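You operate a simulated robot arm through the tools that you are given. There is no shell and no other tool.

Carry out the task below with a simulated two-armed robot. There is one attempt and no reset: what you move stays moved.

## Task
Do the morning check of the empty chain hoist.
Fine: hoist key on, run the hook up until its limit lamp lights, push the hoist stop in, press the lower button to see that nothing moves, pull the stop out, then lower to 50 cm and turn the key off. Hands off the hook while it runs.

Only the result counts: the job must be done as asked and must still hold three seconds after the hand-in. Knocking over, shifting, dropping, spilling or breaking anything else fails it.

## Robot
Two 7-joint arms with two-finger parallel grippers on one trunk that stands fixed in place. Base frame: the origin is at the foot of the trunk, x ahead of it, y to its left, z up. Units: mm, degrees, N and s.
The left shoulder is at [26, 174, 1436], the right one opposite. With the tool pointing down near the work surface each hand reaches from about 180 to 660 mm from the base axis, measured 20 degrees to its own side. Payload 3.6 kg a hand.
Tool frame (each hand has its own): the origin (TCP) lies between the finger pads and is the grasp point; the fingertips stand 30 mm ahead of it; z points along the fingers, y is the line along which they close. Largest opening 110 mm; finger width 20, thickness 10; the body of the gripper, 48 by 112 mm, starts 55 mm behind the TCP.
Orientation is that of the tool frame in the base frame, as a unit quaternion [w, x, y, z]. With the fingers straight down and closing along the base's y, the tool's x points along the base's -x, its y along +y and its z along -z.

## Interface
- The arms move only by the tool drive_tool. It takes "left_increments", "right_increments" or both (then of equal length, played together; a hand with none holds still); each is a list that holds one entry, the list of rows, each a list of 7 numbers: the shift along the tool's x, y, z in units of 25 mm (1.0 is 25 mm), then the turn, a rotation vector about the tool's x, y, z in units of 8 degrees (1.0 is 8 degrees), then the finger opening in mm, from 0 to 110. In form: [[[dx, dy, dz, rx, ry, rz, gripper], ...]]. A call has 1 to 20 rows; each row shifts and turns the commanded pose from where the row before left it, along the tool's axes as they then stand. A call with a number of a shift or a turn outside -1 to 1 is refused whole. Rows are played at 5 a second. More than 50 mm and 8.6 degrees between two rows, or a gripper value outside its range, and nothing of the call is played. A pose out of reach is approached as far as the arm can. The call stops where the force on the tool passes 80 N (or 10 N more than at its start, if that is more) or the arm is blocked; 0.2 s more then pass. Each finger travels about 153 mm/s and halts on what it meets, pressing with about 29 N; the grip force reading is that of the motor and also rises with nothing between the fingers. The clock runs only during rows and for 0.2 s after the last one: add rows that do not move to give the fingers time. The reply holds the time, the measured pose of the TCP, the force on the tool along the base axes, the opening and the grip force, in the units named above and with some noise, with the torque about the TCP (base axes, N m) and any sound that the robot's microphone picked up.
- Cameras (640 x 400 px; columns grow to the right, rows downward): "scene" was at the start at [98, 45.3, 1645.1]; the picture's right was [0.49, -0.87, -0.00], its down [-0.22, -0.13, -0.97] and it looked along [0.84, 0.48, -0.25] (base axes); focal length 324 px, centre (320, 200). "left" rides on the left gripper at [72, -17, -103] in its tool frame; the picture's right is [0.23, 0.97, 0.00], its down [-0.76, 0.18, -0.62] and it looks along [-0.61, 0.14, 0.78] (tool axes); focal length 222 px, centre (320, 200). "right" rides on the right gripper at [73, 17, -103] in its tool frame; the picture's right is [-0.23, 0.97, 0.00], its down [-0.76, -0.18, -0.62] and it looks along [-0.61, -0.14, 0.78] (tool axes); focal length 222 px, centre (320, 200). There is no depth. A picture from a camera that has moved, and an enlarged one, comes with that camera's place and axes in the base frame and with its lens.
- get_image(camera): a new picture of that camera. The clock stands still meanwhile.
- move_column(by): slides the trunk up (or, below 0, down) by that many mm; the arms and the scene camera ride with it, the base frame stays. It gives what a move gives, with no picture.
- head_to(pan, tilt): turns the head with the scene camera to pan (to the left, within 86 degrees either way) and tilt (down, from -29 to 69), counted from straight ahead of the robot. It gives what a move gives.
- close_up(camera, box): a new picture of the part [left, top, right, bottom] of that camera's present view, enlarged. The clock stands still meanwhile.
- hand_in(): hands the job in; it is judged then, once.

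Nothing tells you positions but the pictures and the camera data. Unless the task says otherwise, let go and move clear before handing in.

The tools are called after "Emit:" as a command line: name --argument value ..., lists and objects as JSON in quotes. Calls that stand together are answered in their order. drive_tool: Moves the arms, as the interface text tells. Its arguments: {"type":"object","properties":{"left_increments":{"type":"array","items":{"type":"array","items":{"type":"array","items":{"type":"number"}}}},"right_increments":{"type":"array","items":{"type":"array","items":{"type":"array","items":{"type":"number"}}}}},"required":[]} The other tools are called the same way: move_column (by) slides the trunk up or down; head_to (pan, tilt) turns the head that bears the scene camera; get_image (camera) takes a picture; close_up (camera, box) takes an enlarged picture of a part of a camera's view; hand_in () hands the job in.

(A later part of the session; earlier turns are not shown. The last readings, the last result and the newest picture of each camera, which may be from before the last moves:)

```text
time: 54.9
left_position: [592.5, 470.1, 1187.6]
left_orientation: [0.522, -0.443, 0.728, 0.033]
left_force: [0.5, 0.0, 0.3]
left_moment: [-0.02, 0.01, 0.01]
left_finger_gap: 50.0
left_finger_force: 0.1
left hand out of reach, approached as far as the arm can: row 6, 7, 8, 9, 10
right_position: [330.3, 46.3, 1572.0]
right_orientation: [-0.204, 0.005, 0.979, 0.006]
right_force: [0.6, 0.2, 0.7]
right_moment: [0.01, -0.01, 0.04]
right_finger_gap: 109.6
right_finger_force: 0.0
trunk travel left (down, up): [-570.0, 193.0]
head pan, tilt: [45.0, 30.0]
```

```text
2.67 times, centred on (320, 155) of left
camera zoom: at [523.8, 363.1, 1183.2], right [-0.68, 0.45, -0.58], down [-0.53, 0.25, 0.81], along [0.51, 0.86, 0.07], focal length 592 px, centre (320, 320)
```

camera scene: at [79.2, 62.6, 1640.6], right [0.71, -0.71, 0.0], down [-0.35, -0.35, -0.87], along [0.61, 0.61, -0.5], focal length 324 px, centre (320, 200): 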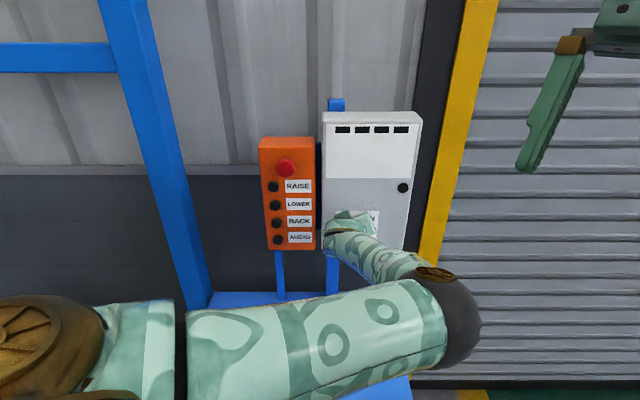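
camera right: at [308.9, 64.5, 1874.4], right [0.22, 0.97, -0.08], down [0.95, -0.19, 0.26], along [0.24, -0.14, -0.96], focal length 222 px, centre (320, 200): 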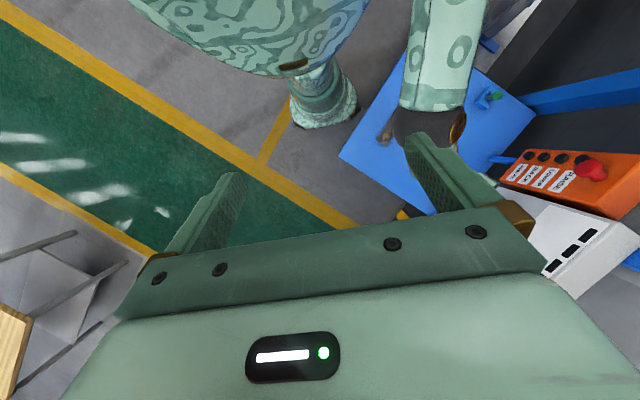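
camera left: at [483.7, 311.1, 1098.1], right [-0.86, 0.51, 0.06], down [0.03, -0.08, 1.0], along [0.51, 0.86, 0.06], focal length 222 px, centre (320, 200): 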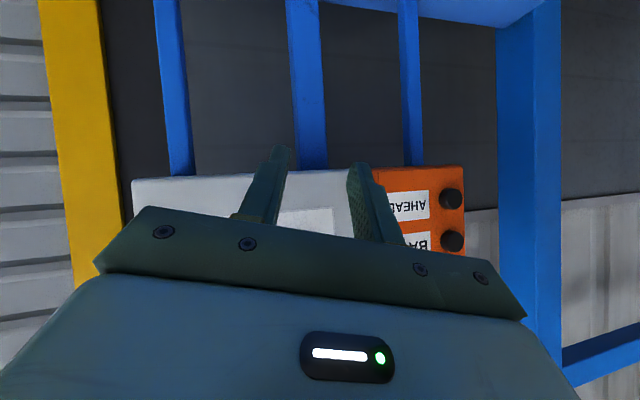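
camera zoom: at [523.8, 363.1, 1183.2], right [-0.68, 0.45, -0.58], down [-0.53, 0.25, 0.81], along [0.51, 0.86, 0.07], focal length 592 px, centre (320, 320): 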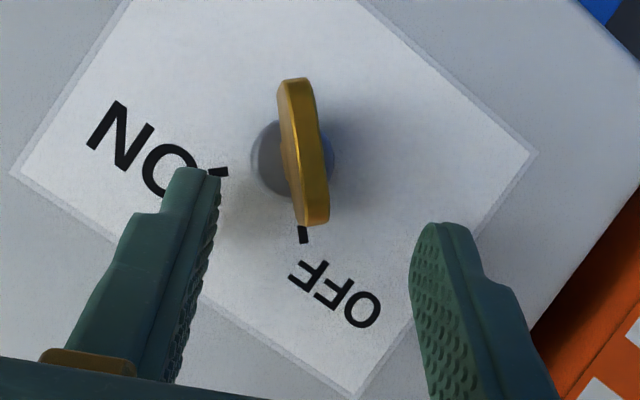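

The orientation came close and the fingers straddle the blade, though the hand drifted forward at the joint limit without touching anything. I'll shift about 20 mm down along the blade to centre the grip.

Emit:
drive_tool --left_increments '[[[0.38, -0.17, 0.1, 0, 0, 0, 50], [0.38, -0.17, 0.1, 0, 0, 0, 50], [0, 0, 0, 0, 0, 0, 50]]]'

Emit:
close_up --camera "left" --box '[200, 80, 440, 230]'

```text
time: 55.7
left_position: [604.0, 460.4, 1173.1]
left_orientation: [0.525, -0.442, 0.727, 0.035]
left_force: [-0.8, 0.7, 0.0]
left_moment: [-0.02, 0.0, -0.02]
left_finger_gap: 50.1
left_finger_force: 0.0
left hand out of reach, approached as far as the arm can: row 1
right_position: [330.2, 46.3, 1571.8]
right_orientation: [-0.204, 0.004, 0.979, 0.005]
right_force: [0.4, -0.2, 0.3]
right_moment: [0.01, -0.01, 0.0]
right_finger_gap: 110.1
right_finger_force: 0.0
trunk travel left (down, up): [-570.0, 193.0]
head pan, tilt: [45.0, 30.0]
```

```text
2.67 times, centred on (320, 155) of left
camera zoom: at [536.0, 354.4, 1168.6], right [-0.67, 0.45, -0.58], down [-0.53, 0.25, 0.81], along [0.51, 0.86, 0.07], focal length 592 px, centre (320, 320)
```

zoom: 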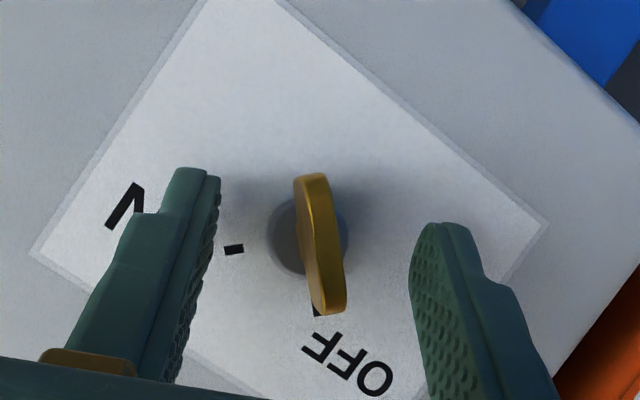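

The grip is centred on the blade. I'll close and then start turning clockwise.

Emit:
drive_tool --left_increments '[[[0, 0, 0.06, 0, 0, 0, 25], [0, 0, 0.06, 0, 0, 0, 12], [0, 0, 0, 0, 0, 0, 0], [0, 0, 0, 0, 0, 0, 0]]]'

Emit:
close_up --camera "left" --box '[200, 80, 440, 230]'

```text
time: 56.7
left_position: [605.5, 459.5, 1173.7]
left_orientation: [0.525, -0.441, 0.727, 0.033]
left_force: [5.0, 0.3, 10.9]
left_moment: [-0.32, 0.23, -0.48]
left_finger_gap: 20.3
left_finger_force: 44.7
right_position: [329.6, 46.8, 1571.5]
right_orientation: [-0.206, 0.005, 0.979, 0.006]
right_force: [0.0, 0.1, -0.4]
right_moment: [0.01, 0.0, -0.01]
right_finger_gap: 109.8
right_finger_force: 0.1
trunk travel left (down, up): [-570.0, 193.0]
head pan, tilt: [45.0, 30.0]
```

```text
2.67 times, centred on (320, 155) of left
camera zoom: at [537.2, 353.1, 1168.3], right [-0.67, 0.45, -0.58], down [-0.53, 0.25, 0.81], along [0.51, 0.86, 0.07], focal length 592 px, centre (320, 320)
```

zoom: 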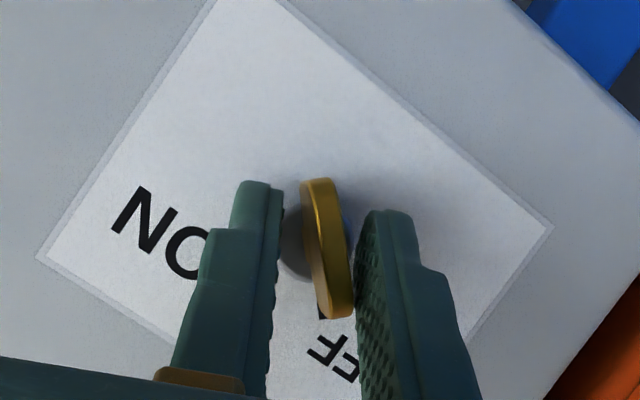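

The fingers stopped at 20 mm, most likely on the lock's ring rather than the blade. I'll open slightly, back off about 7 mm and close again.

Emit:
drive_tool --left_increments '[[[0, 0, 0, 0, 0, 0, 34], [0, 0, -0.15, 0, 0, 0, 34], [0, 0, -0.15, 0, 0, 0, 34], [0, 0, 0, 0, 0, 0, 12], [0, 0, 0, 0, 0, 0, 0], [0, 0, 0, 0, 0, 0, 0]]]'

Emit:
close_up --camera "left" --box '[200, 80, 440, 230]'

```text
time: 58.1
left_position: [601.5, 459.9, 1176.5]
left_orientation: [0.526, -0.44, 0.727, 0.035]
left_force: [6.1, -6.8, 8.7]
left_moment: [-0.36, 0.18, -1.67]
left_finger_gap: 6.6
left_finger_force: 45.3
left hand out of reach, approached as far as the arm can: row 2, 3
right_position: [329.0, 45.6, 1571.7]
right_orientation: [-0.205, 0.004, 0.979, 0.005]
right_force: [0.6, -0.3, -0.8]
right_moment: [0.01, 0.02, 0.02]
right_finger_gap: 109.9
right_finger_force: 0.1
trunk travel left (down, up): [-570.0, 193.0]
head pan, tilt: [45.0, 30.0]
```

```text
2.67 times, centred on (320, 155) of left
camera zoom: at [533.1, 353.3, 1172.0], right [-0.67, 0.46, -0.58], down [-0.53, 0.25, 0.81], along [0.51, 0.85, 0.08], focal length 592 px, centre (320, 320)
```

zoom: 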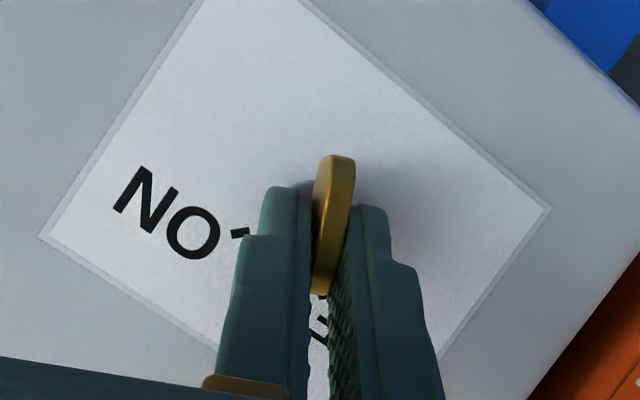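

Now the blade itself is gripped (6.6 mm). Turning clockwise in steps.

Emit:
drive_tool --left_increments '[[[0.008, -0.082, 0.001, -0.452, -0.035, 0.82, 0], [0.008, -0.082, 0.001, -0.452, -0.035, 0.82, 0], [0.008, -0.082, 0.001, -0.452, -0.035, 0.82, 0]]]'

Emit:
close_up --camera "left" --box '[200, 80, 440, 230]'

Emit:
get_image --camera "scene"

```text
time: 58.9
left_position: [603.8, 456.0, 1178.5]
left_orientation: [0.474, -0.355, 0.782, 0.194]
left_force: [9.8, -2.1, 15.1]
left_moment: [0.61, -0.73, -1.24]
left_finger_gap: 7.1
left_finger_force: 44.8
left hand out of reach, approached as far as the arm can: row 3
right_position: [331.1, 44.3, 1571.3]
right_orientation: [-0.204, 0.005, 0.979, 0.007]
right_force: [0.3, -0.3, 0.4]
right_moment: [0.01, 0.02, -0.02]
right_finger_gap: 110.0
right_finger_force: 0.1
trunk travel left (down, up): [-570.0, 193.0]
head pan, tilt: [45.0, 30.0]
```

```text
2.67 times, centred on (320, 155) of left
camera zoom: at [533.9, 352.1, 1164.2], right [-0.79, 0.57, -0.23], down [-0.28, 0.0, 0.96], along [0.55, 0.82, 0.16], focal length 592 px, centre (320, 320)
```

zoom: 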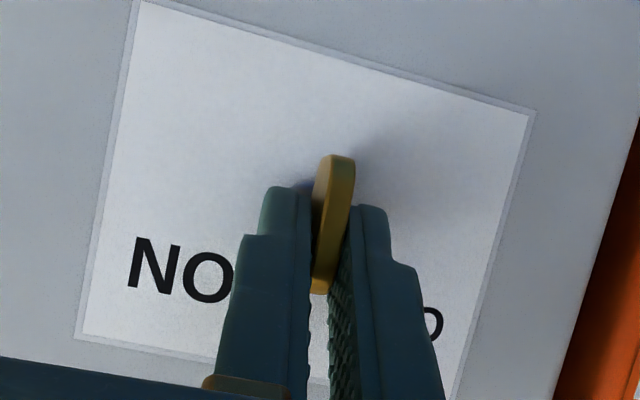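

```text
taken
camera scene: at [79.6, 60.0, 1640.8], right [0.71, -0.71, 0.0], down [-0.35, -0.35, -0.87], along [0.61, 0.61, -0.5], focal length 324 px, centre (320, 200)
```

scene: 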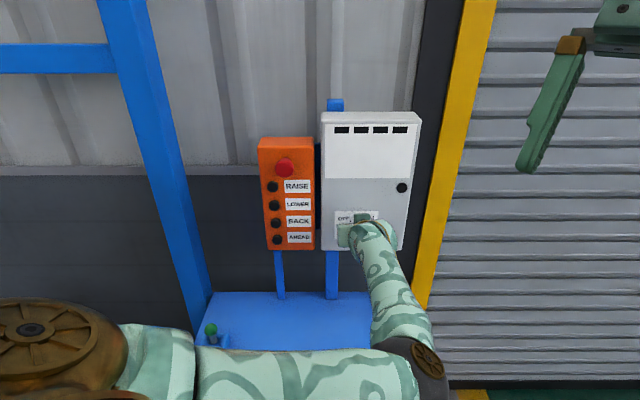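

The key is now about upright, roughly half way. I'll go one small step at a time since the arm is near a joint limit.

Emit:
drive_tool --left_increments '[[[0.008, -0.082, 0.001, -0.452, -0.035, 0.82, 0], [0, 0, 0, 0, 0, 0, 0]]]'

Emit:
close_up --camera "left" --box '[200, 80, 440, 230]'

Emit:
get_image --camera "scene"

```text
time: 59.5
left_position: [605.3, 455.2, 1179.6]
left_orientation: [0.456, -0.333, 0.791, 0.235]
left_force: [7.8, -57.1, 5.4]
left_moment: [-0.72, -0.17, -1.91]
left_finger_gap: 6.9
left_finger_force: 45.0
left hand out of reach, approached as far as the arm can: row 1
right_position: [329.5, 35.3, 1571.0]
right_orientation: [-0.204, 0.003, 0.979, 0.009]
right_force: [-0.3, 0.0, 0.4]
right_moment: [-0.05, 0.03, 0.03]
right_finger_gap: 109.7
right_finger_force: 0.1
trunk travel left (down, up): [-570.0, 193.0]
head pan, tilt: [45.0, 30.0]
```

```text
2.67 times, centred on (320, 155) of left
camera zoom: at [534.4, 351.9, 1161.8], right [-0.8, 0.58, -0.13], down [-0.21, -0.07, 0.98], along [0.56, 0.81, 0.17], focal length 592 px, centre (320, 320)
```

zoom: 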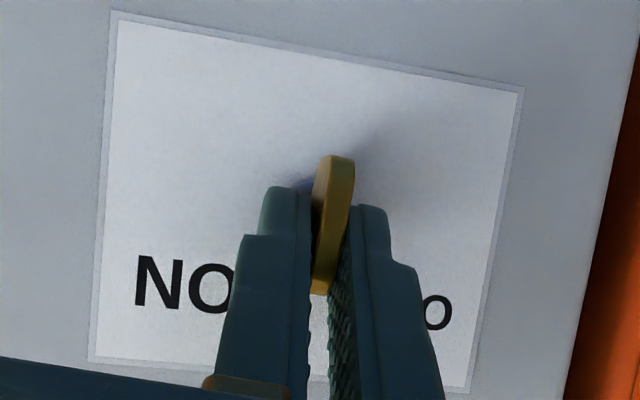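

```text
taken
camera scene: at [79.5, 50.4, 1640.9], right [0.7, -0.71, -0.01], down [-0.36, -0.35, -0.87], along [0.61, 0.61, -0.5], focal length 324 px, centre (320, 200)
```

scene: 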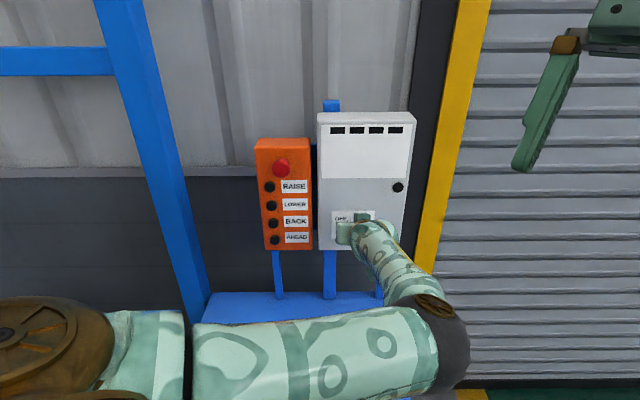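

The key is at mid-turn but the wrist is at its limit and force is building up. I'll relieve the load slightly before deciding how to finish the turn.

Emit:
drive_tool --left_increments '[[[0.04, -0.1, -0.1, 0, 0, 0, 0], [0, 0, 0, 0, 0, 0, 0]]]'

Emit:
get_image --camera "scene"

Emit:
close_up --camera "left" --box '[200, 80, 440, 230]'

```text
time: 60.1
left_position: [606.0, 456.1, 1178.6]
left_orientation: [0.451, -0.322, 0.796, 0.244]
left_force: [9.7, -45.8, 3.4]
left_moment: [-1.02, 0.33, -1.72]
left_finger_gap: 6.9
left_finger_force: 44.3
right_position: [331.0, 36.4, 1571.1]
right_orientation: [-0.205, 0.003, 0.979, 0.009]
right_force: [0.4, 1.3, -0.7]
right_moment: [0.02, -0.01, -0.02]
right_finger_gap: 109.8
right_finger_force: 0.1
trunk travel left (down, up): [-570.0, 193.0]
head pan, tilt: [45.0, 30.0]
```

```text
taken
camera scene: at [81.5, 52.5, 1640.8], right [0.71, -0.71, -0.01], down [-0.36, -0.35, -0.87], along [0.61, 0.61, -0.5], focal length 324 px, centre (320, 200)
```

scene: 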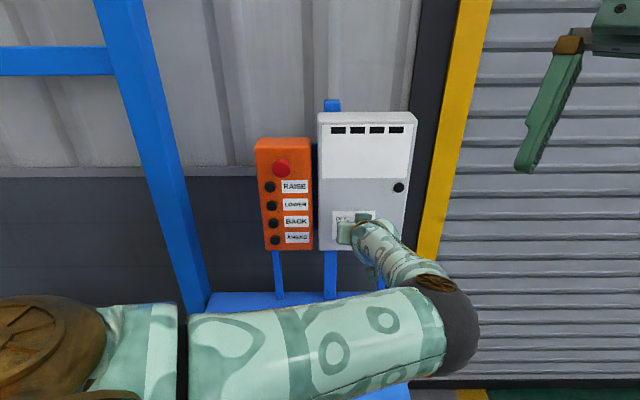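

```text
2.67 times, centred on (320, 155) of left
camera zoom: at [533.0, 353.1, 1161.5], right [-0.8, 0.59, -0.1], down [-0.19, -0.08, 0.98], along [0.57, 0.8, 0.17], focal length 592 px, centre (320, 320)
```

zoom: 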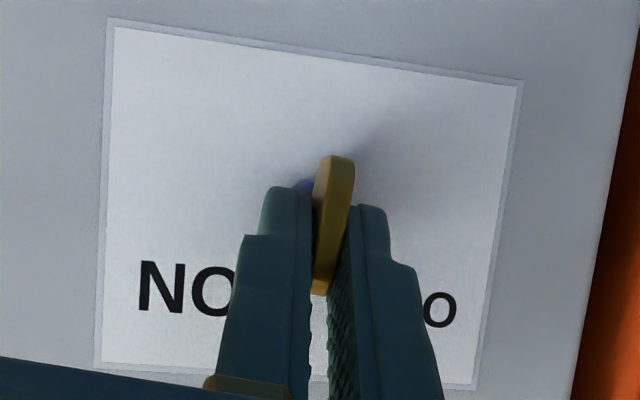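

The arm is no longer at its limit after that shift. I'll continue the turn with a small correction away from the load.

Emit:
drive_tool --left_increments '[[[0.068, -0.217, -0.1, -0.452, -0.025, 0.823, 0]]]'

Emit:
close_up --camera "left" --box '[200, 80, 440, 230]'

Emit:
get_image --camera "scene"

```text
time: 60.5
left_position: [607.4, 454.4, 1178.1]
left_orientation: [0.428, -0.29, 0.804, 0.294]
left_force: [17.8, -38.1, 1.6]
left_moment: [-0.6, -0.12, -1.73]
left_finger_gap: 6.7
left_finger_force: 45.2
right_position: [332.1, 41.6, 1570.0]
right_orientation: [-0.205, 0.003, 0.979, 0.007]
right_force: [-0.4, 0.2, 0.6]
right_moment: [-0.01, -0.02, 0.0]
right_finger_gap: 110.1
right_finger_force: 0.0
trunk travel left (down, up): [-570.0, 193.0]
head pan, tilt: [45.0, 30.0]
```

```text
2.67 times, centred on (320, 155) of left
camera zoom: at [533.2, 353.6, 1159.1], right [-0.81, 0.59, 0.02], down [-0.1, -0.17, 0.98], along [0.59, 0.79, 0.19], focal length 592 px, centre (320, 320)
```

zoom: 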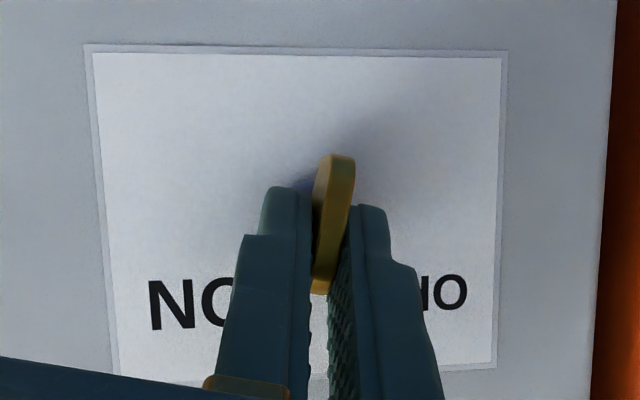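

```text
taken
camera scene: at [81.1, 57.6, 1640.7], right [0.71, -0.71, 0.0], down [-0.36, -0.35, -0.87], along [0.61, 0.61, -0.5], focal length 324 px, centre (320, 200)
```

scene: 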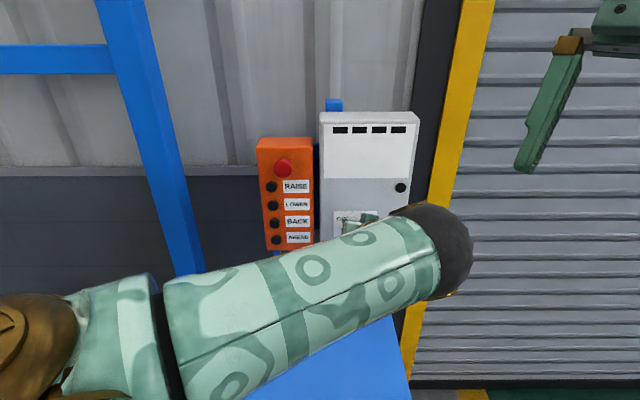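

The elbow has swung up and the turn is progressing, with force falling. Continuing two more steps.

Emit:
drive_tool --left_increments '[[[0.01, -0.2, -0.02, -0.455, -0.025, 0.823, 0], [0.01, -0.15, -0.02, -0.455, -0.025, 0.823, 0]]]'

Emit:
close_up --camera "left" --box '[200, 80, 440, 230]'

Emit:
get_image --camera "scene"

```text
time: 61.1
left_position: [610.2, 453.2, 1176.6]
left_orientation: [0.375, -0.224, 0.808, 0.396]
left_force: [9.3, -25.2, 7.6]
left_moment: [0.22, -0.53, -1.91]
left_finger_gap: 7.3
left_finger_force: 44.6
right_position: [331.0, 40.4, 1570.1]
right_orientation: [-0.205, 0.005, 0.979, 0.008]
right_force: [0.3, -1.7, 0.1]
right_moment: [0.0, 0.0, 0.02]
right_finger_gap: 109.9
right_finger_force: 0.0
trunk travel left (down, up): [-570.0, 193.0]
head pan, tilt: [45.0, 30.0]
```

```text
2.67 times, centred on (320, 155) of left
camera zoom: at [533.0, 354.1, 1153.2], right [-0.78, 0.55, 0.28], down [0.09, -0.35, 0.93], along [0.62, 0.75, 0.22], focal length 592 px, centre (320, 320)
```

zoom: 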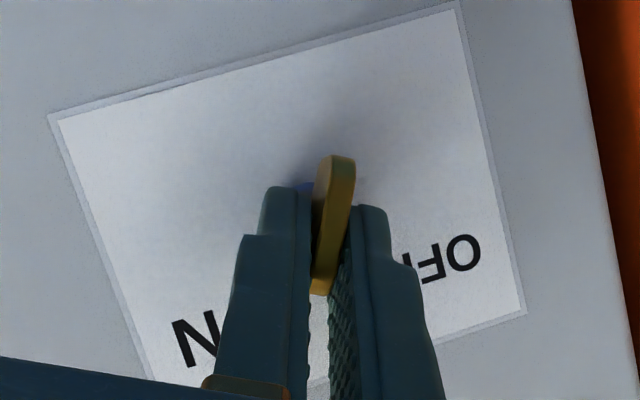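

```text
taken
camera scene: at [80.7, 56.6, 1640.8], right [0.71, -0.71, 0.0], down [-0.35, -0.35, -0.87], along [0.61, 0.61, -0.5], focal length 324 px, centre (320, 200)
```

scene: 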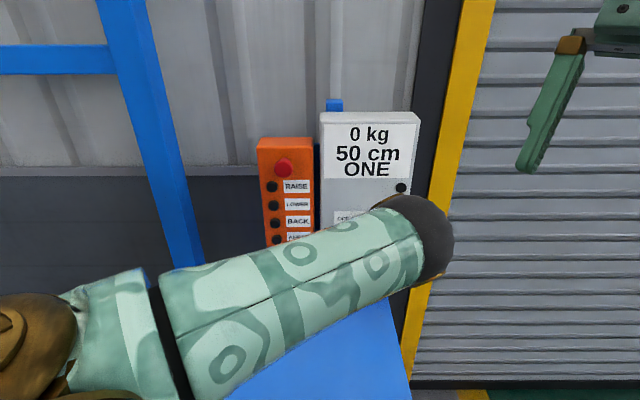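

The display has lit up: "0 kg / 50 cm / ONE", so the hoist is on. I'll turn a little further to seat the key fully at ON.

Emit:
drive_tool --left_increments '[[[0.01, -0.12, -0.02, -0.455, -0.025, 0.823, 0], [0.01, -0.1, -0.02, -0.455, -0.025, 0.823, 0]]]'

Emit:
close_up --camera "left" --box '[200, 80, 440, 230]'

Emit:
get_image --camera "scene"

```text
time: 61.7
left_position: [613.2, 449.3, 1173.7]
left_orientation: [0.313, -0.152, 0.799, 0.49]
left_force: [11.0, -19.5, 11.6]
left_moment: [0.08, -0.2, -1.89]
left_finger_gap: 7.0
left_finger_force: 45.0
right_position: [331.6, 41.5, 1571.2]
right_orientation: [-0.204, 0.005, 0.979, 0.008]
right_force: [0.8, -0.4, 0.5]
right_moment: [-0.01, 0.02, 0.01]
right_finger_gap: 110.0
right_finger_force: 0.0
trunk travel left (down, up): [-570.0, 193.0]
head pan, tilt: [45.0, 30.0]
```

```text
2.67 times, centred on (320, 155) of left
camera zoom: at [530.8, 356.2, 1148.5], right [-0.71, 0.48, 0.52], down [0.26, -0.51, 0.82], along [0.66, 0.71, 0.24], focal length 592 px, centre (320, 320)
```

zoom: 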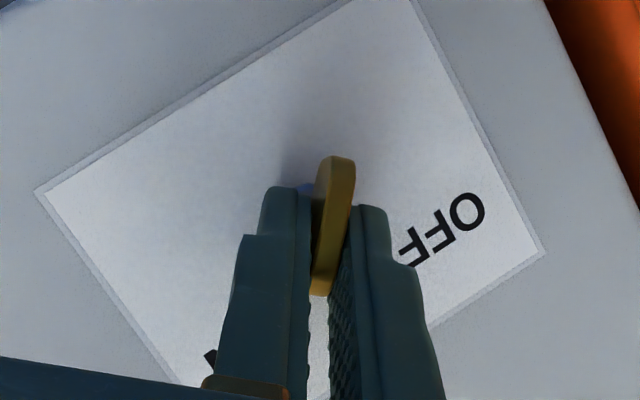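

```text
taken
camera scene: at [80.2, 57.5, 1640.8], right [0.71, -0.71, 0.0], down [-0.35, -0.35, -0.87], along [0.61, 0.61, -0.5], focal length 324 px, centre (320, 200)
```

scene: 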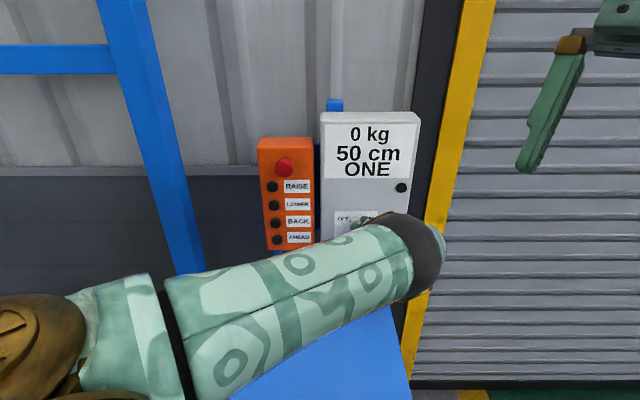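

The key is at about 45°, the ON mark. I'll release and back straight off the blade.

Emit:
drive_tool --left_increments '[[[0, 0, 0, 0, 0, 0, 20], [0, 0, 0, 0, 0, 0, 45], [0, 0, -0.5, 0, 0, 0, 45], [0, 0, -0.8, 0, 0, 0, 45], [0, 0, -0.8, 0, 0, 0, 45], [0, 0, -0.6, 0, 0, 0, 45]]]'

Emit:
get_image --camera "left"

Emit:
get_image --camera "scene"

Emit:
get_image --camera "right"

```text
time: 63.1
left_position: [586.9, 394.9, 1195.2]
left_orientation: [0.313, -0.154, 0.8, 0.487]
left_force: [-0.5, 0.0, -0.5]
left_moment: [-0.01, 0.01, -0.01]
left_finger_gap: 45.0
left_finger_force: 0.0
right_position: [329.8, 45.4, 1571.5]
right_orientation: [-0.205, 0.005, 0.979, 0.006]
right_force: [-0.5, 0.3, -0.1]
right_moment: [-0.02, -0.04, -0.01]
right_finger_gap: 110.2
right_finger_force: 0.1
trunk travel left (down, up): [-570.0, 193.0]
head pan, tilt: [45.0, 30.0]
```

```text
taken
camera left: at [505.2, 301.0, 1169.6], right [-0.71, 0.48, 0.52], down [0.26, -0.51, 0.82], along [0.65, 0.72, 0.23], focal length 222 px, centre (320, 200)
```

left: 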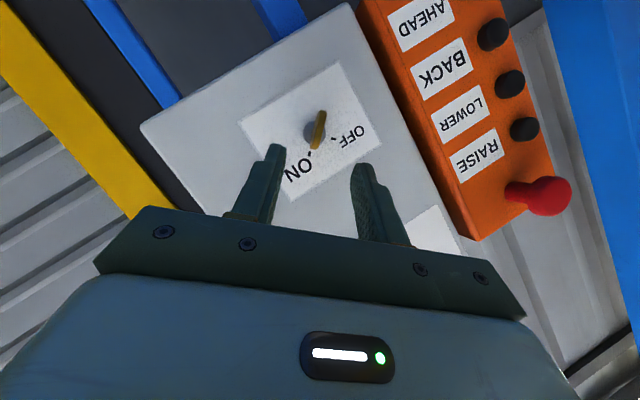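

```text
taken
camera scene: at [78.3, 62.6, 1640.6], right [0.71, -0.71, 0.0], down [-0.35, -0.35, -0.87], along [0.61, 0.61, -0.5], focal length 324 px, centre (320, 200)
```

scene: 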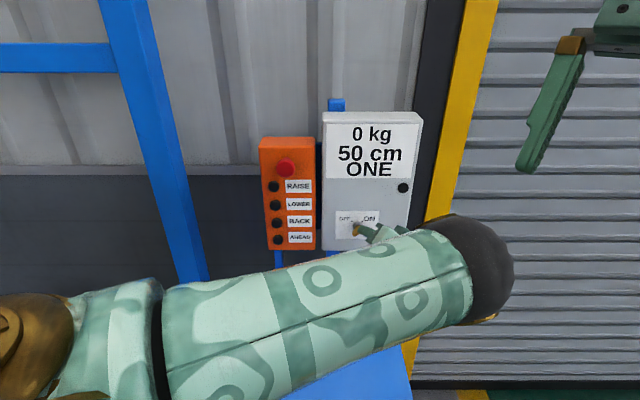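

```text
taken
camera right: at [305.2, 62.5, 1695.0], right [0.22, 0.97, -0.08], down [0.95, -0.19, 0.27], along [0.24, -0.14, -0.96], focal length 222 px, centre (320, 200)
```

right: 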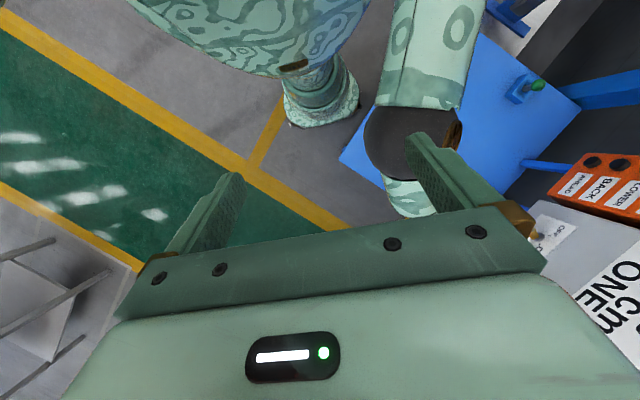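

The key stands at ON and the display holds "0 kg / 50 cm / ONE". The left elbow is close under the right hand, so I'll first move the right hand away to its own side.

Emit:
drive_tool --right_increments '[[[0, -1, 0, 0, 0, 0, 110], [0, -1, 0, 0, 0, 0, 110], [0, -1, 0, 0, 0, 0, 110], [0, -1, 0, 0, 0, 0, 110], [0, -1, 0, 0, 0, 0, 110], [0, -1, 0, 0, 0, 0, 110], [0, -1, 0, 0, 0, 0, 110], [0, -1, 0, 0, 0, 0, 110]]]'

Emit:
get_image --camera "right"

Emit:
close_up --camera "scene" --box '[240, 100, 440, 260]'

```text
time: 64.9
left_position: [587.3, 394.2, 1194.2]
left_orientation: [0.311, -0.155, 0.8, 0.488]
left_force: [-0.1, -0.8, 0.4]
left_moment: [0.0, 0.01, -0.02]
left_finger_gap: 45.0
left_finger_force: 0.0
right_position: [305.3, -145.7, 1557.4]
right_orientation: [-0.205, 0.004, 0.979, 0.005]
right_force: [-0.8, -0.1, 0.0]
right_moment: [0.03, 0.0, -0.01]
right_finger_gap: 109.9
right_finger_force: 0.0
right hand out of reach, approached as far as the arm can: row 6, 7, 8
trunk travel left (down, up): [-570.0, 193.0]
head pan, tilt: [45.0, 30.0]
```

```text
taken
camera right: at [280.9, -129.8, 1680.8], right [0.22, 0.97, -0.08], down [0.95, -0.19, 0.26], along [0.24, -0.14, -0.96], focal length 222 px, centre (320, 200)
```

right: 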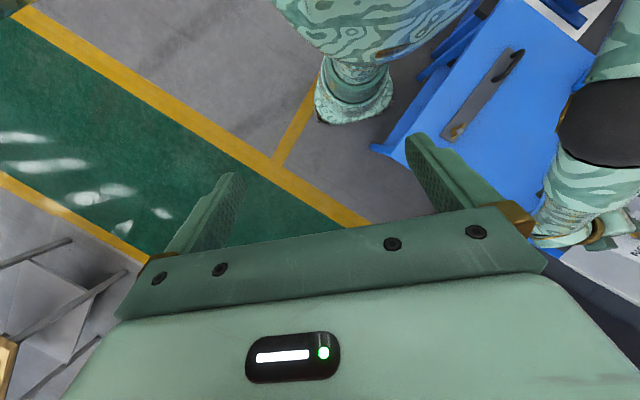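

```text
2.50 times, centred on (340, 180) of scene
camera zoom: at [79.0, 61.6, 1640.6], right [0.71, -0.71, 0.0], down [-0.35, -0.35, -0.87], along [0.61, 0.61, -0.5], focal length 811 px, centre (270, 250)
```

zoom: 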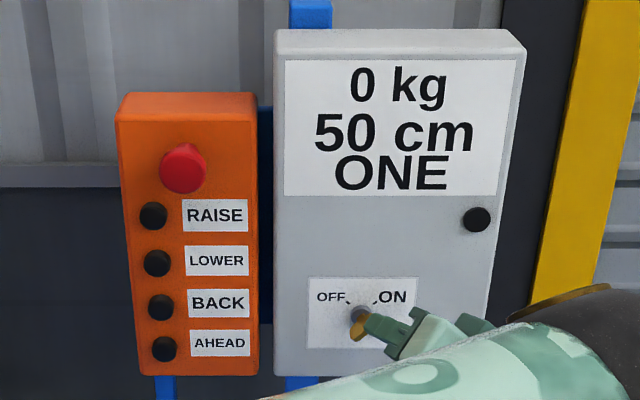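

Everything is measurable now: RAISE is at about [485, 626, 1282], LOWER 52 mm below it, the stop at [494, 586, 1342]. I'll level the left tool, fingers closed, a little further off the key.

Emit:
drive_tool --left_increments '[[[0, 0, -0.8, 0, 0, 0, 0], [0, 0, 0, 0.514, 0.138, -0.739, 0], [0, 0, 0, 0.514, 0.138, -0.739, 0], [0, 0, 0, 0.514, 0.138, -0.739, 0], [0, 0, 0, 0.514, 0.138, -0.739, 0]]]'

Emit:
get_image --camera "scene"

Emit:
get_image --camera "left"

```text
time: 66.1
left_position: [582.0, 379.6, 1200.3]
left_orientation: [0.393, -0.288, 0.825, 0.287]
left_force: [0.0, -0.1, -0.1]
left_moment: [0.02, 0.01, 0.01]
left_finger_gap: 0.0
left_finger_force: 29.5
left hand out of reach, approached as far as the arm can: row 3
right_position: [304.4, -144.3, 1557.9]
right_orientation: [-0.204, 0.005, 0.979, 0.005]
right_force: [-0.2, 0.7, 0.3]
right_moment: [0.02, -0.01, 0.0]
right_finger_gap: 109.9
right_finger_force: 0.1
trunk travel left (down, up): [-570.0, 193.0]
head pan, tilt: [45.0, 30.0]
```

```text
taken
camera scene: at [79.0, 63.1, 1640.6], right [0.71, -0.71, 0.0], down [-0.35, -0.35, -0.87], along [0.61, 0.61, -0.5], focal length 324 px, centre (320, 200)
```

scene: 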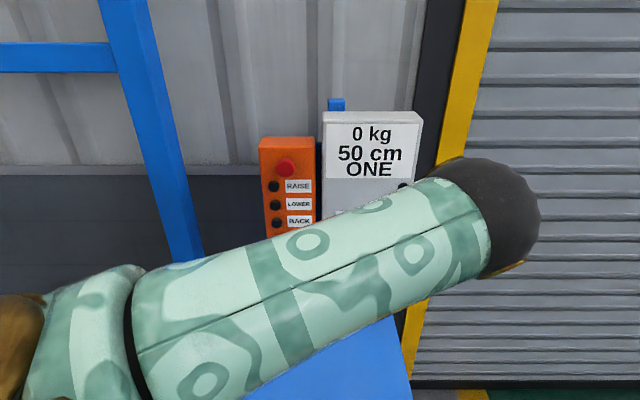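

```text
taken
camera left: at [506.7, 279.3, 1190.3], right [-0.8, 0.6, 0.06], down [-0.03, -0.13, 0.99], along [0.6, 0.79, 0.12], focal length 222 px, centre (320, 200)
```

left: 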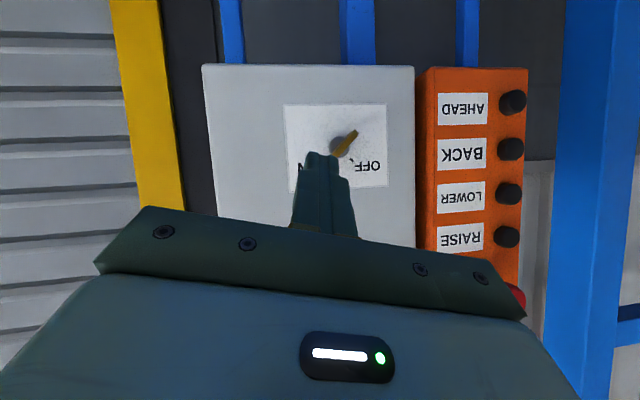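

The hand is level and clear with the elbow up. Now I'll carry it left and up to stand about 45 mm in front of RAISE.

Emit:
drive_tool --left_increments '[[[-0.163, 0.927, 0.054, 0, 0, 0, 0], [-0.163, 0.927, 0.054, 0, 0, 0, 0], [-0.163, 0.927, 0.054, 0, 0, 0, 0], [-0.163, 0.927, 0.054, 0, 0, 0, 0], [-0.163, 0.927, 0.054, 0, 0, 0, 0], [-0.163, 0.927, 0.054, 0, 0, 0, 0], [-0.163, 0.927, 0.054, 0, 0, 0, 0], [-0.163, 0.927, 0.054, 0, 0, 0, 0]]]'

Emit:
get_image --camera "scene"

Emit:
get_image --camera "left"

```text
time: 67.9
left_position: [525.0, 516.4, 1281.5]
left_orientation: [0.39, -0.288, 0.825, 0.29]
left_force: [-0.2, 1.0, -0.8]
left_moment: [-0.04, -0.02, 0.0]
left_finger_gap: 0.0
left_finger_force: 29.0
left hand out of reach, approached as far as the arm can: row 4, 5, 6, 7, 8
right_position: [304.3, -143.8, 1558.4]
right_orientation: [-0.204, 0.004, 0.979, 0.005]
right_force: [0.3, 0.8, 0.0]
right_moment: [0.01, 0.0, 0.01]
right_finger_gap: 109.9
right_finger_force: 0.0
trunk travel left (down, up): [-570.0, 193.0]
head pan, tilt: [45.0, 30.0]
```

```text
taken
camera scene: at [78.7, 63.5, 1640.6], right [0.71, -0.71, 0.0], down [-0.35, -0.35, -0.87], along [0.61, 0.61, -0.5], focal length 324 px, centre (320, 200)
```

scene: 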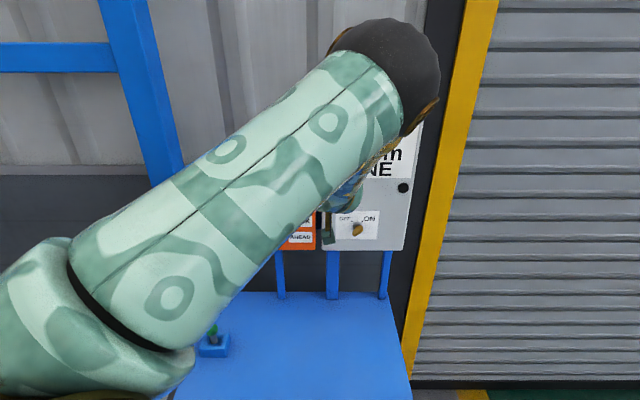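

```text
taken
camera left: at [449.5, 415.5, 1272.8], right [-0.8, 0.59, 0.06], down [-0.02, -0.13, 0.99], along [0.59, 0.8, 0.12], focal length 222 px, centre (320, 200)
```

left: 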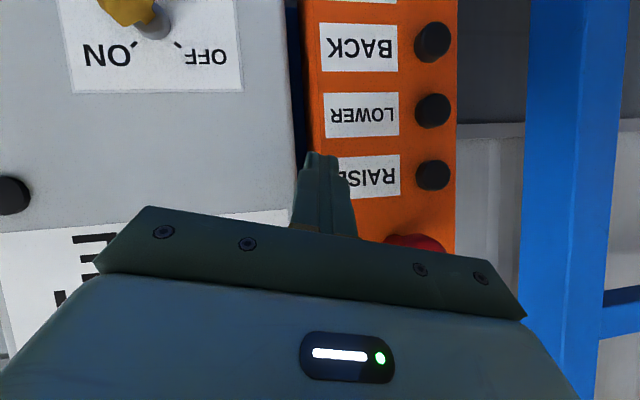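

The arm stopped short near a straight-wrist posture, beside the pendant and touching nothing. I'll continue in smaller steps, backing off the panel a bit.

Emit:
drive_tool --left_increments '[[[0.158, 0.51, -0.19, 0, 0, 0, 0], [0.158, 0.51, -0.19, 0, 0, 0, 0], [0.158, 0.51, -0.19, 0, 0, 0, 0], [0.158, 0.51, -0.19, 0, 0, 0, 0], [0, 0, 0, 0, 0, 0, 0]]]'

Emit:
get_image --camera "scene"

Emit:
get_image --camera "left"

```text
time: 69.1
left_position: [507.0, 537.4, 1313.7]
left_orientation: [0.39, -0.289, 0.824, 0.292]
left_force: [-0.8, 0.3, -0.4]
left_moment: [0.03, -0.03, -0.03]
left_finger_gap: 0.0
left_finger_force: 29.7
left hand out of reach, approached as far as the arm can: row 1, 2, 3, 4
right_position: [305.0, -144.5, 1557.5]
right_orientation: [-0.204, 0.004, 0.979, 0.005]
right_force: [1.0, 0.7, 0.4]
right_moment: [-0.02, 0.02, -0.02]
right_finger_gap: 109.9
right_finger_force: 0.0
trunk travel left (down, up): [-570.0, 193.0]
head pan, tilt: [45.0, 30.0]
```

```text
taken
camera scene: at [79.3, 62.7, 1640.5], right [0.71, -0.71, 0.0], down [-0.35, -0.35, -0.87], along [0.61, 0.61, -0.5], focal length 324 px, centre (320, 200)
```

scene: 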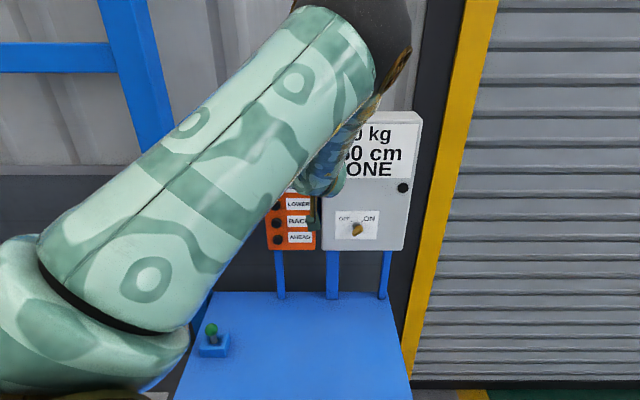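

```text
taken
camera left: at [431.4, 435.7, 1303.2], right [-0.8, 0.59, 0.06], down [-0.02, -0.13, 0.99], along [0.59, 0.8, 0.12], focal length 222 px, centre (320, 200)
```

left: 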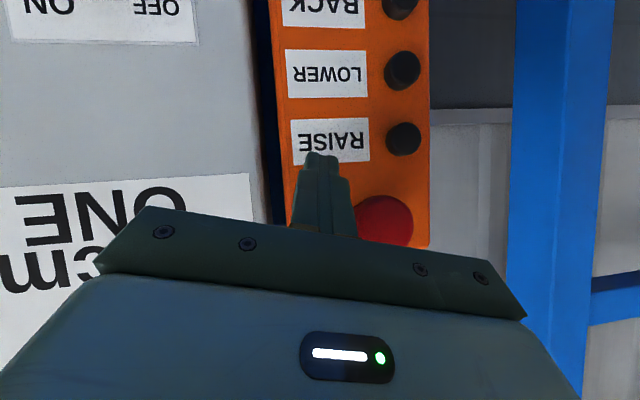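

The upper arm is raised as far as it goes here, so the trunk is too low for the pendant in this elbow-up posture. I'll raise the trunk 180 mm and then lower the hand relative to it.

Emit:
move_column --by 180

Emit:
drive_tool --left_increments '[[[0.5, 0.5, -0.6, 0, 0, 0, 0], [0.7, 0.5, -0.4, 0, 0, 0, 0], [0.8, 0.5, 0, 0, 0, 0, 0], [0.8, 0.5, 0, 0, 0, 0, 0]]]'

Emit:
get_image --camera "scene"

Emit:
get_image --camera "left"

```text
time: 71.1
left_position: [507.2, 537.9, 1492.5]
left_orientation: [0.392, -0.288, 0.824, 0.289]
left_force: [-0.3, -0.6, -0.2]
left_moment: [0.02, -0.02, 0.01]
left_finger_gap: 0.0
left_finger_force: 29.1
right_position: [305.5, -145.6, 1736.3]
right_orientation: [-0.205, 0.004, 0.979, 0.004]
right_force: [-0.5, -0.1, 0.0]
right_moment: [0.0, 0.0, -0.02]
right_finger_gap: 109.9
right_finger_force: 0.0
trunk travel left (down, up): [-750.0, 13.0]
head pan, tilt: [45.0, 30.0]
```

```text
time: 72.1
left_position: [473.1, 557.7, 1511.2]
left_orientation: [0.388, -0.288, 0.826, 0.29]
left_force: [-0.7, 0.9, 0.3]
left_moment: [0.0, 0.03, 0.0]
left_finger_gap: 0.1
left_finger_force: 29.6
left hand out of reach, approached as far as the arm can: row 1, 2, 3, 4
right_position: [304.2, -144.0, 1736.8]
right_orientation: [-0.204, 0.004, 0.979, 0.005]
right_force: [0.7, -0.3, 0.7]
right_moment: [-0.03, -0.01, 0.0]
right_finger_gap: 110.0
right_finger_force: 0.0
trunk travel left (down, up): [-750.0, 13.0]
head pan, tilt: [45.0, 30.0]
```

```text
taken
camera scene: at [73.2, 63.9, 1820.6], right [0.71, -0.71, 0.0], down [-0.35, -0.35, -0.87], along [0.61, 0.61, -0.5], focal length 324 px, centre (320, 200)
```

scene: 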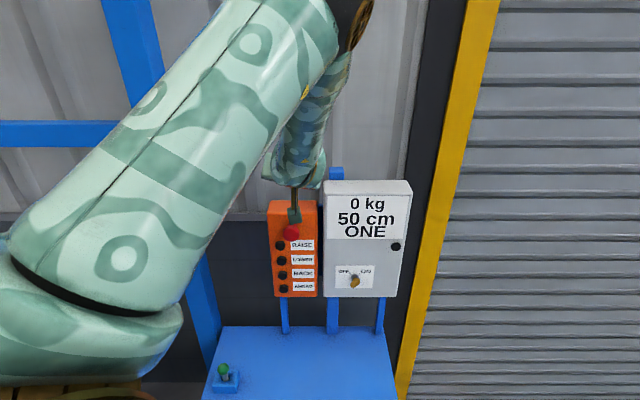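

```text
taken
camera left: at [398.3, 456.6, 1502.2], right [-0.81, 0.59, 0.07], down [-0.01, -0.13, 0.99], along [0.59, 0.8, 0.11], focal length 222 px, centre (320, 200)
```

left: 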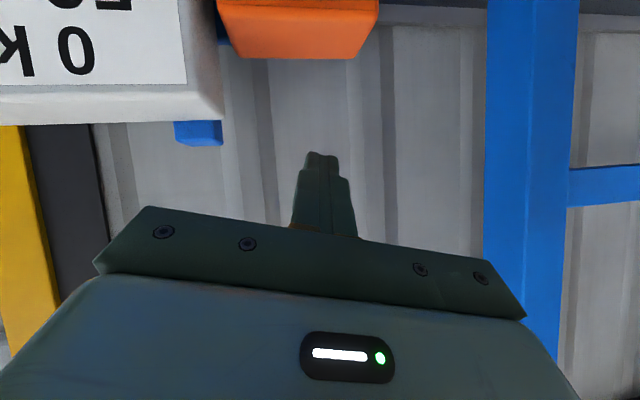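

The head camera now sees the whole panel from above. The wrist bends only one way in this posture, so I'll use a steep tool pitch instead and press with one finger of the open gripper; first I'll tilt the tool down here, above the boxes.

Emit:
drive_tool --left_increments '[[[0, 0, 0, 0.292, 0.786, -0.234, 0], [0, 0, 0, 0.292, 0.786, -0.234, 0], [0, 0, 0, 0.292, 0.786, -0.234, 40], [0, 0, 0, 0.292, 0.786, -0.234, 80], [0, 0, 0, 0.292, 0.786, -0.234, 110], [0, 0, 0, 0, 0, 0, 110]]]'

Emit:
get_image --camera "scene"

Emit:
get_image --camera "left"

```text
time: 73.5
left_position: [474.2, 556.6, 1511.9]
left_orientation: [0.205, -0.378, 0.899, 0.083]
left_force: [-0.6, -0.3, -0.3]
left_moment: [-0.02, -0.01, 0.0]
left_finger_gap: 109.9
left_finger_force: 0.0
right_position: [307.0, -145.8, 1736.5]
right_orientation: [-0.205, 0.004, 0.979, 0.006]
right_force: [-1.3, 0.1, -0.5]
right_moment: [0.02, 0.0, -0.02]
right_finger_gap: 110.0
right_finger_force: 0.1
trunk travel left (down, up): [-750.0, 13.0]
head pan, tilt: [45.0, 30.0]
```

```text
taken
camera scene: at [73.6, 62.8, 1820.6], right [0.71, -0.71, 0.0], down [-0.35, -0.35, -0.87], along [0.61, 0.61, -0.5], focal length 324 px, centre (320, 200)
```

scene: 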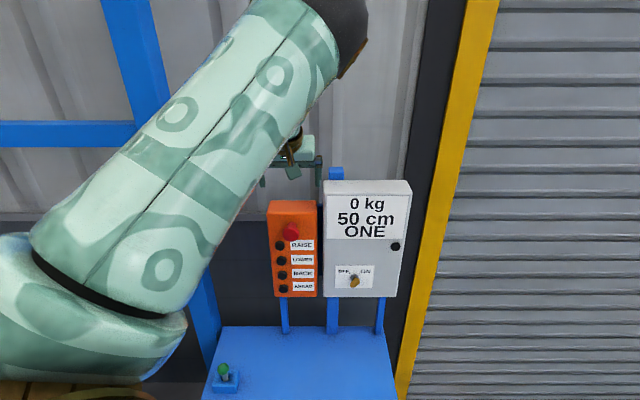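

```text
taken
camera left: at [409.5, 467.6, 1572.9], right [-0.84, 0.53, -0.1], down [0.16, 0.43, 0.89], along [0.52, 0.73, -0.45], focal length 222 px, centre (320, 200)
```

left: 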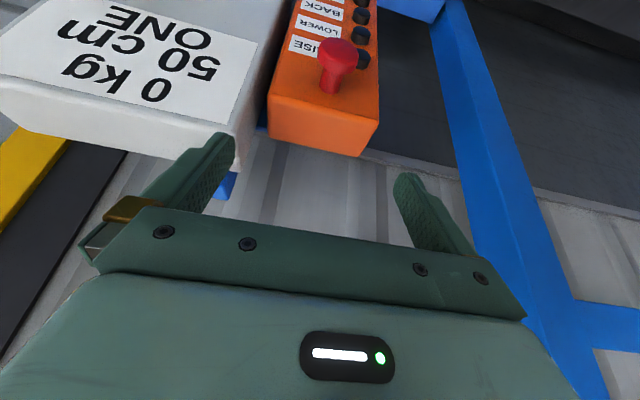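

The steep pitch works without limits. I'll move diagonally down and left so the right-hand finger stands about 50 mm in front of RAISE, staying outside the stop's height.

Emit:
drive_tool --left_increments '[[[0.465, 0.463, 0.8, 0, 0, 0, 110], [0.465, 0.463, 0.8, 0, 0, 0, 110], [0.465, 0.463, 0.8, 0, 0, 0, 110], [0.465, 0.463, 0.8, 0, 0, 0, 110], [0.465, 0.463, 0.8, 0, 0, 0, 110], [0.465, 0.463, 0.8, 0, 0, 0, 110], [0.465, 0.463, 0.8, 0, 0, 0, 110], [0.465, 0.463, 0.8, 0, 0, 0, 110], [0.465, 0.463, 0.8, 0, 0, 0, 110]]]'

Emit:
get_image --camera "scene"

Emit:
get_image --camera "left"

```text
time: 75.5
left_position: [387.0, 618.3, 1303.0]
left_orientation: [0.205, -0.379, 0.899, 0.083]
left_force: [0.5, 0.2, -0.5]
left_moment: [0.04, 0.03, 0.04]
left_finger_gap: 110.1
left_finger_force: 0.0
right_position: [304.9, -144.6, 1736.1]
right_orientation: [-0.204, 0.005, 0.979, 0.004]
right_force: [0.3, 0.9, 1.4]
right_moment: [0.0, 0.01, 0.01]
right_finger_gap: 110.1
right_finger_force: 0.1
trunk travel left (down, up): [-750.0, 13.0]
head pan, tilt: [45.0, 30.0]
```

```text
taken
camera scene: at [73.5, 63.8, 1820.6], right [0.71, -0.71, 0.0], down [-0.35, -0.35, -0.87], along [0.61, 0.61, -0.5], focal length 324 px, centre (320, 200)
```

scene: 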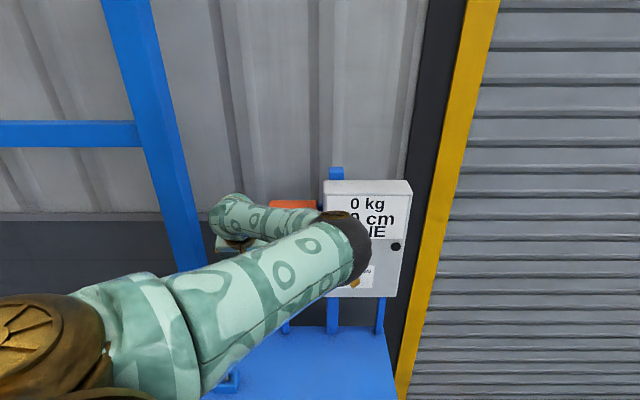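

```text
taken
camera left: at [323.1, 528.2, 1364.8], right [-0.84, 0.53, -0.1], down [0.16, 0.43, 0.89], along [0.52, 0.73, -0.45], focal length 222 px, centre (320, 200)
```

left: 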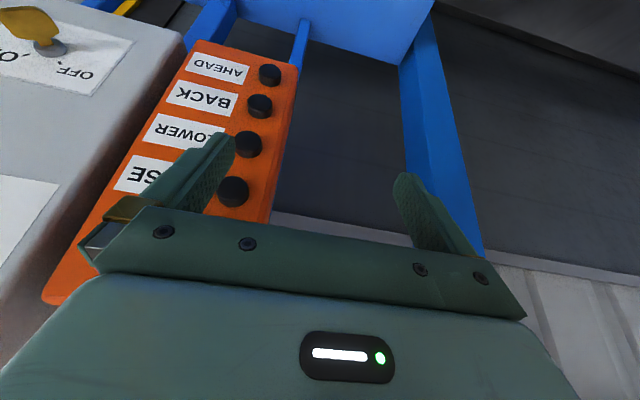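

The finger is lined up with RAISE (about 52 mm in front of it). I'll advance 42 mm straight along the panel normal and check.

Emit:
drive_tool --left_increments '[[[-0.505, -0.03, 0.24, 0, 0, 0, 110], [-0.505, -0.03, 0.24, 0, 0, 0, 110], [-0.505, -0.03, 0.24, 0, 0, 0, 110], [0, 0, 0, 0, 0, 0, 110]]]'

Emit:
close_up --camera "left" --box '[100, 40, 340, 260]'

Emit:
get_image --camera "scene"

```text
time: 76.5
left_position: [419.1, 645.6, 1304.0]
left_orientation: [0.205, -0.378, 0.899, 0.083]
left_force: [0.6, -0.2, 0.0]
left_moment: [0.01, 0.0, -0.01]
left_finger_gap: 109.9
left_finger_force: 0.0
right_position: [306.1, -144.2, 1738.0]
right_orientation: [-0.204, 0.004, 0.979, 0.006]
right_force: [0.4, -1.2, 0.6]
right_moment: [0.04, 0.02, -0.01]
right_finger_gap: 109.7
right_finger_force: 0.1
trunk travel left (down, up): [-750.0, 13.0]
head pan, tilt: [45.0, 30.0]
```

```text
1.82 times, centred on (220, 150) of left
camera zoom: at [354.6, 555.8, 1365.2], right [-0.84, 0.53, -0.1], down [0.16, 0.43, 0.89], along [0.52, 0.73, -0.45], focal length 404 px, centre (502, 291)
```

zoom: 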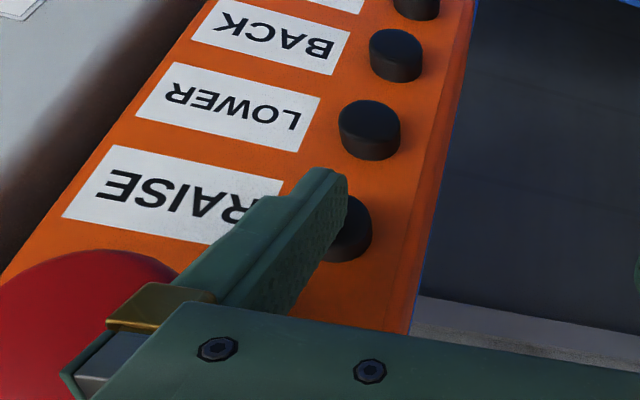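

```text
taken
camera scene: at [73.8, 62.7, 1820.6], right [0.71, -0.71, 0.0], down [-0.35, -0.35, -0.87], along [0.61, 0.61, -0.5], focal length 324 px, centre (320, 200)
```

scene: 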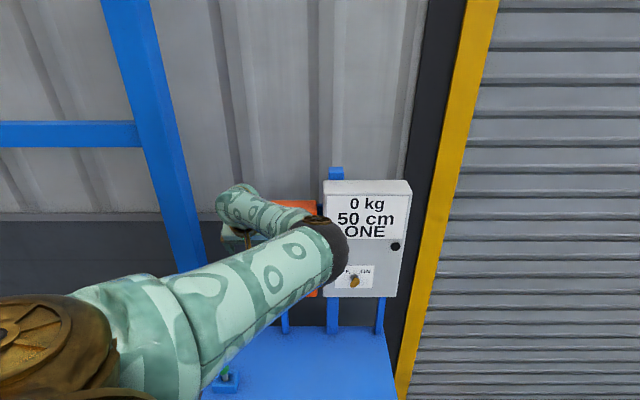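

The finger is about 10 mm from RAISE, and the display, limit lamp and key are all visible from the head. I'll shift 3 mm left for more clearance to the stop, then press in small steps.

Emit:
drive_tool --left_increments '[[[-0.108, 0.12, 0.052, 0, 0, 0, 110], [-0.108, 0, 0.052, 0, 0, 0, 110], [-0.108, 0, 0.052, 0, 0, 0, 110]]]'

Emit:
close_up --camera "left" --box '[100, 40, 340, 260]'

Emit:
close_up --camera "scene" --box '[220, 160, 430, 310]'

```text
time: 77.3
left_position: [422.7, 652.8, 1302.9]
left_orientation: [0.204, -0.38, 0.898, 0.083]
left_force: [-1.5, -3.0, -0.1]
left_moment: [-0.06, 0.03, -0.21]
left_finger_gap: 110.1
left_finger_force: 0.1
right_position: [304.9, -146.3, 1736.9]
right_orientation: [-0.204, 0.004, 0.979, 0.005]
right_force: [1.0, -0.1, 0.3]
right_moment: [0.0, 0.0, 0.01]
right_finger_gap: 110.0
right_finger_force: 0.0
trunk travel left (down, up): [-750.0, 13.0]
head pan, tilt: [45.0, 30.0]
```

```text
1.82 times, centred on (220, 150) of left
camera zoom: at [358.0, 563.6, 1364.6], right [-0.84, 0.53, -0.1], down [0.16, 0.43, 0.89], along [0.52, 0.73, -0.45], focal length 404 px, centre (502, 291)
```

zoom: 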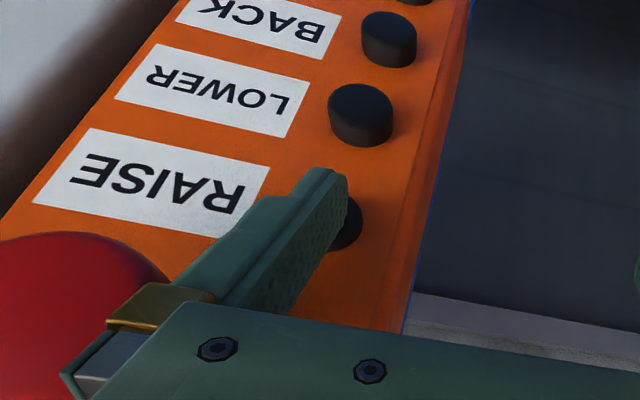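

```text
2.67 times, centred on (325, 235) of scene
camera zoom: at [73.3, 62.4, 1820.6], right [0.71, -0.71, 0.0], down [-0.35, -0.35, -0.87], along [0.61, 0.61, -0.5], focal length 865 px, centre (307, 107)
```

zoom: 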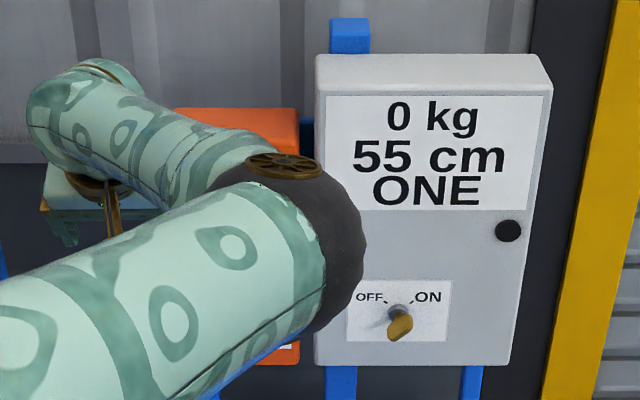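

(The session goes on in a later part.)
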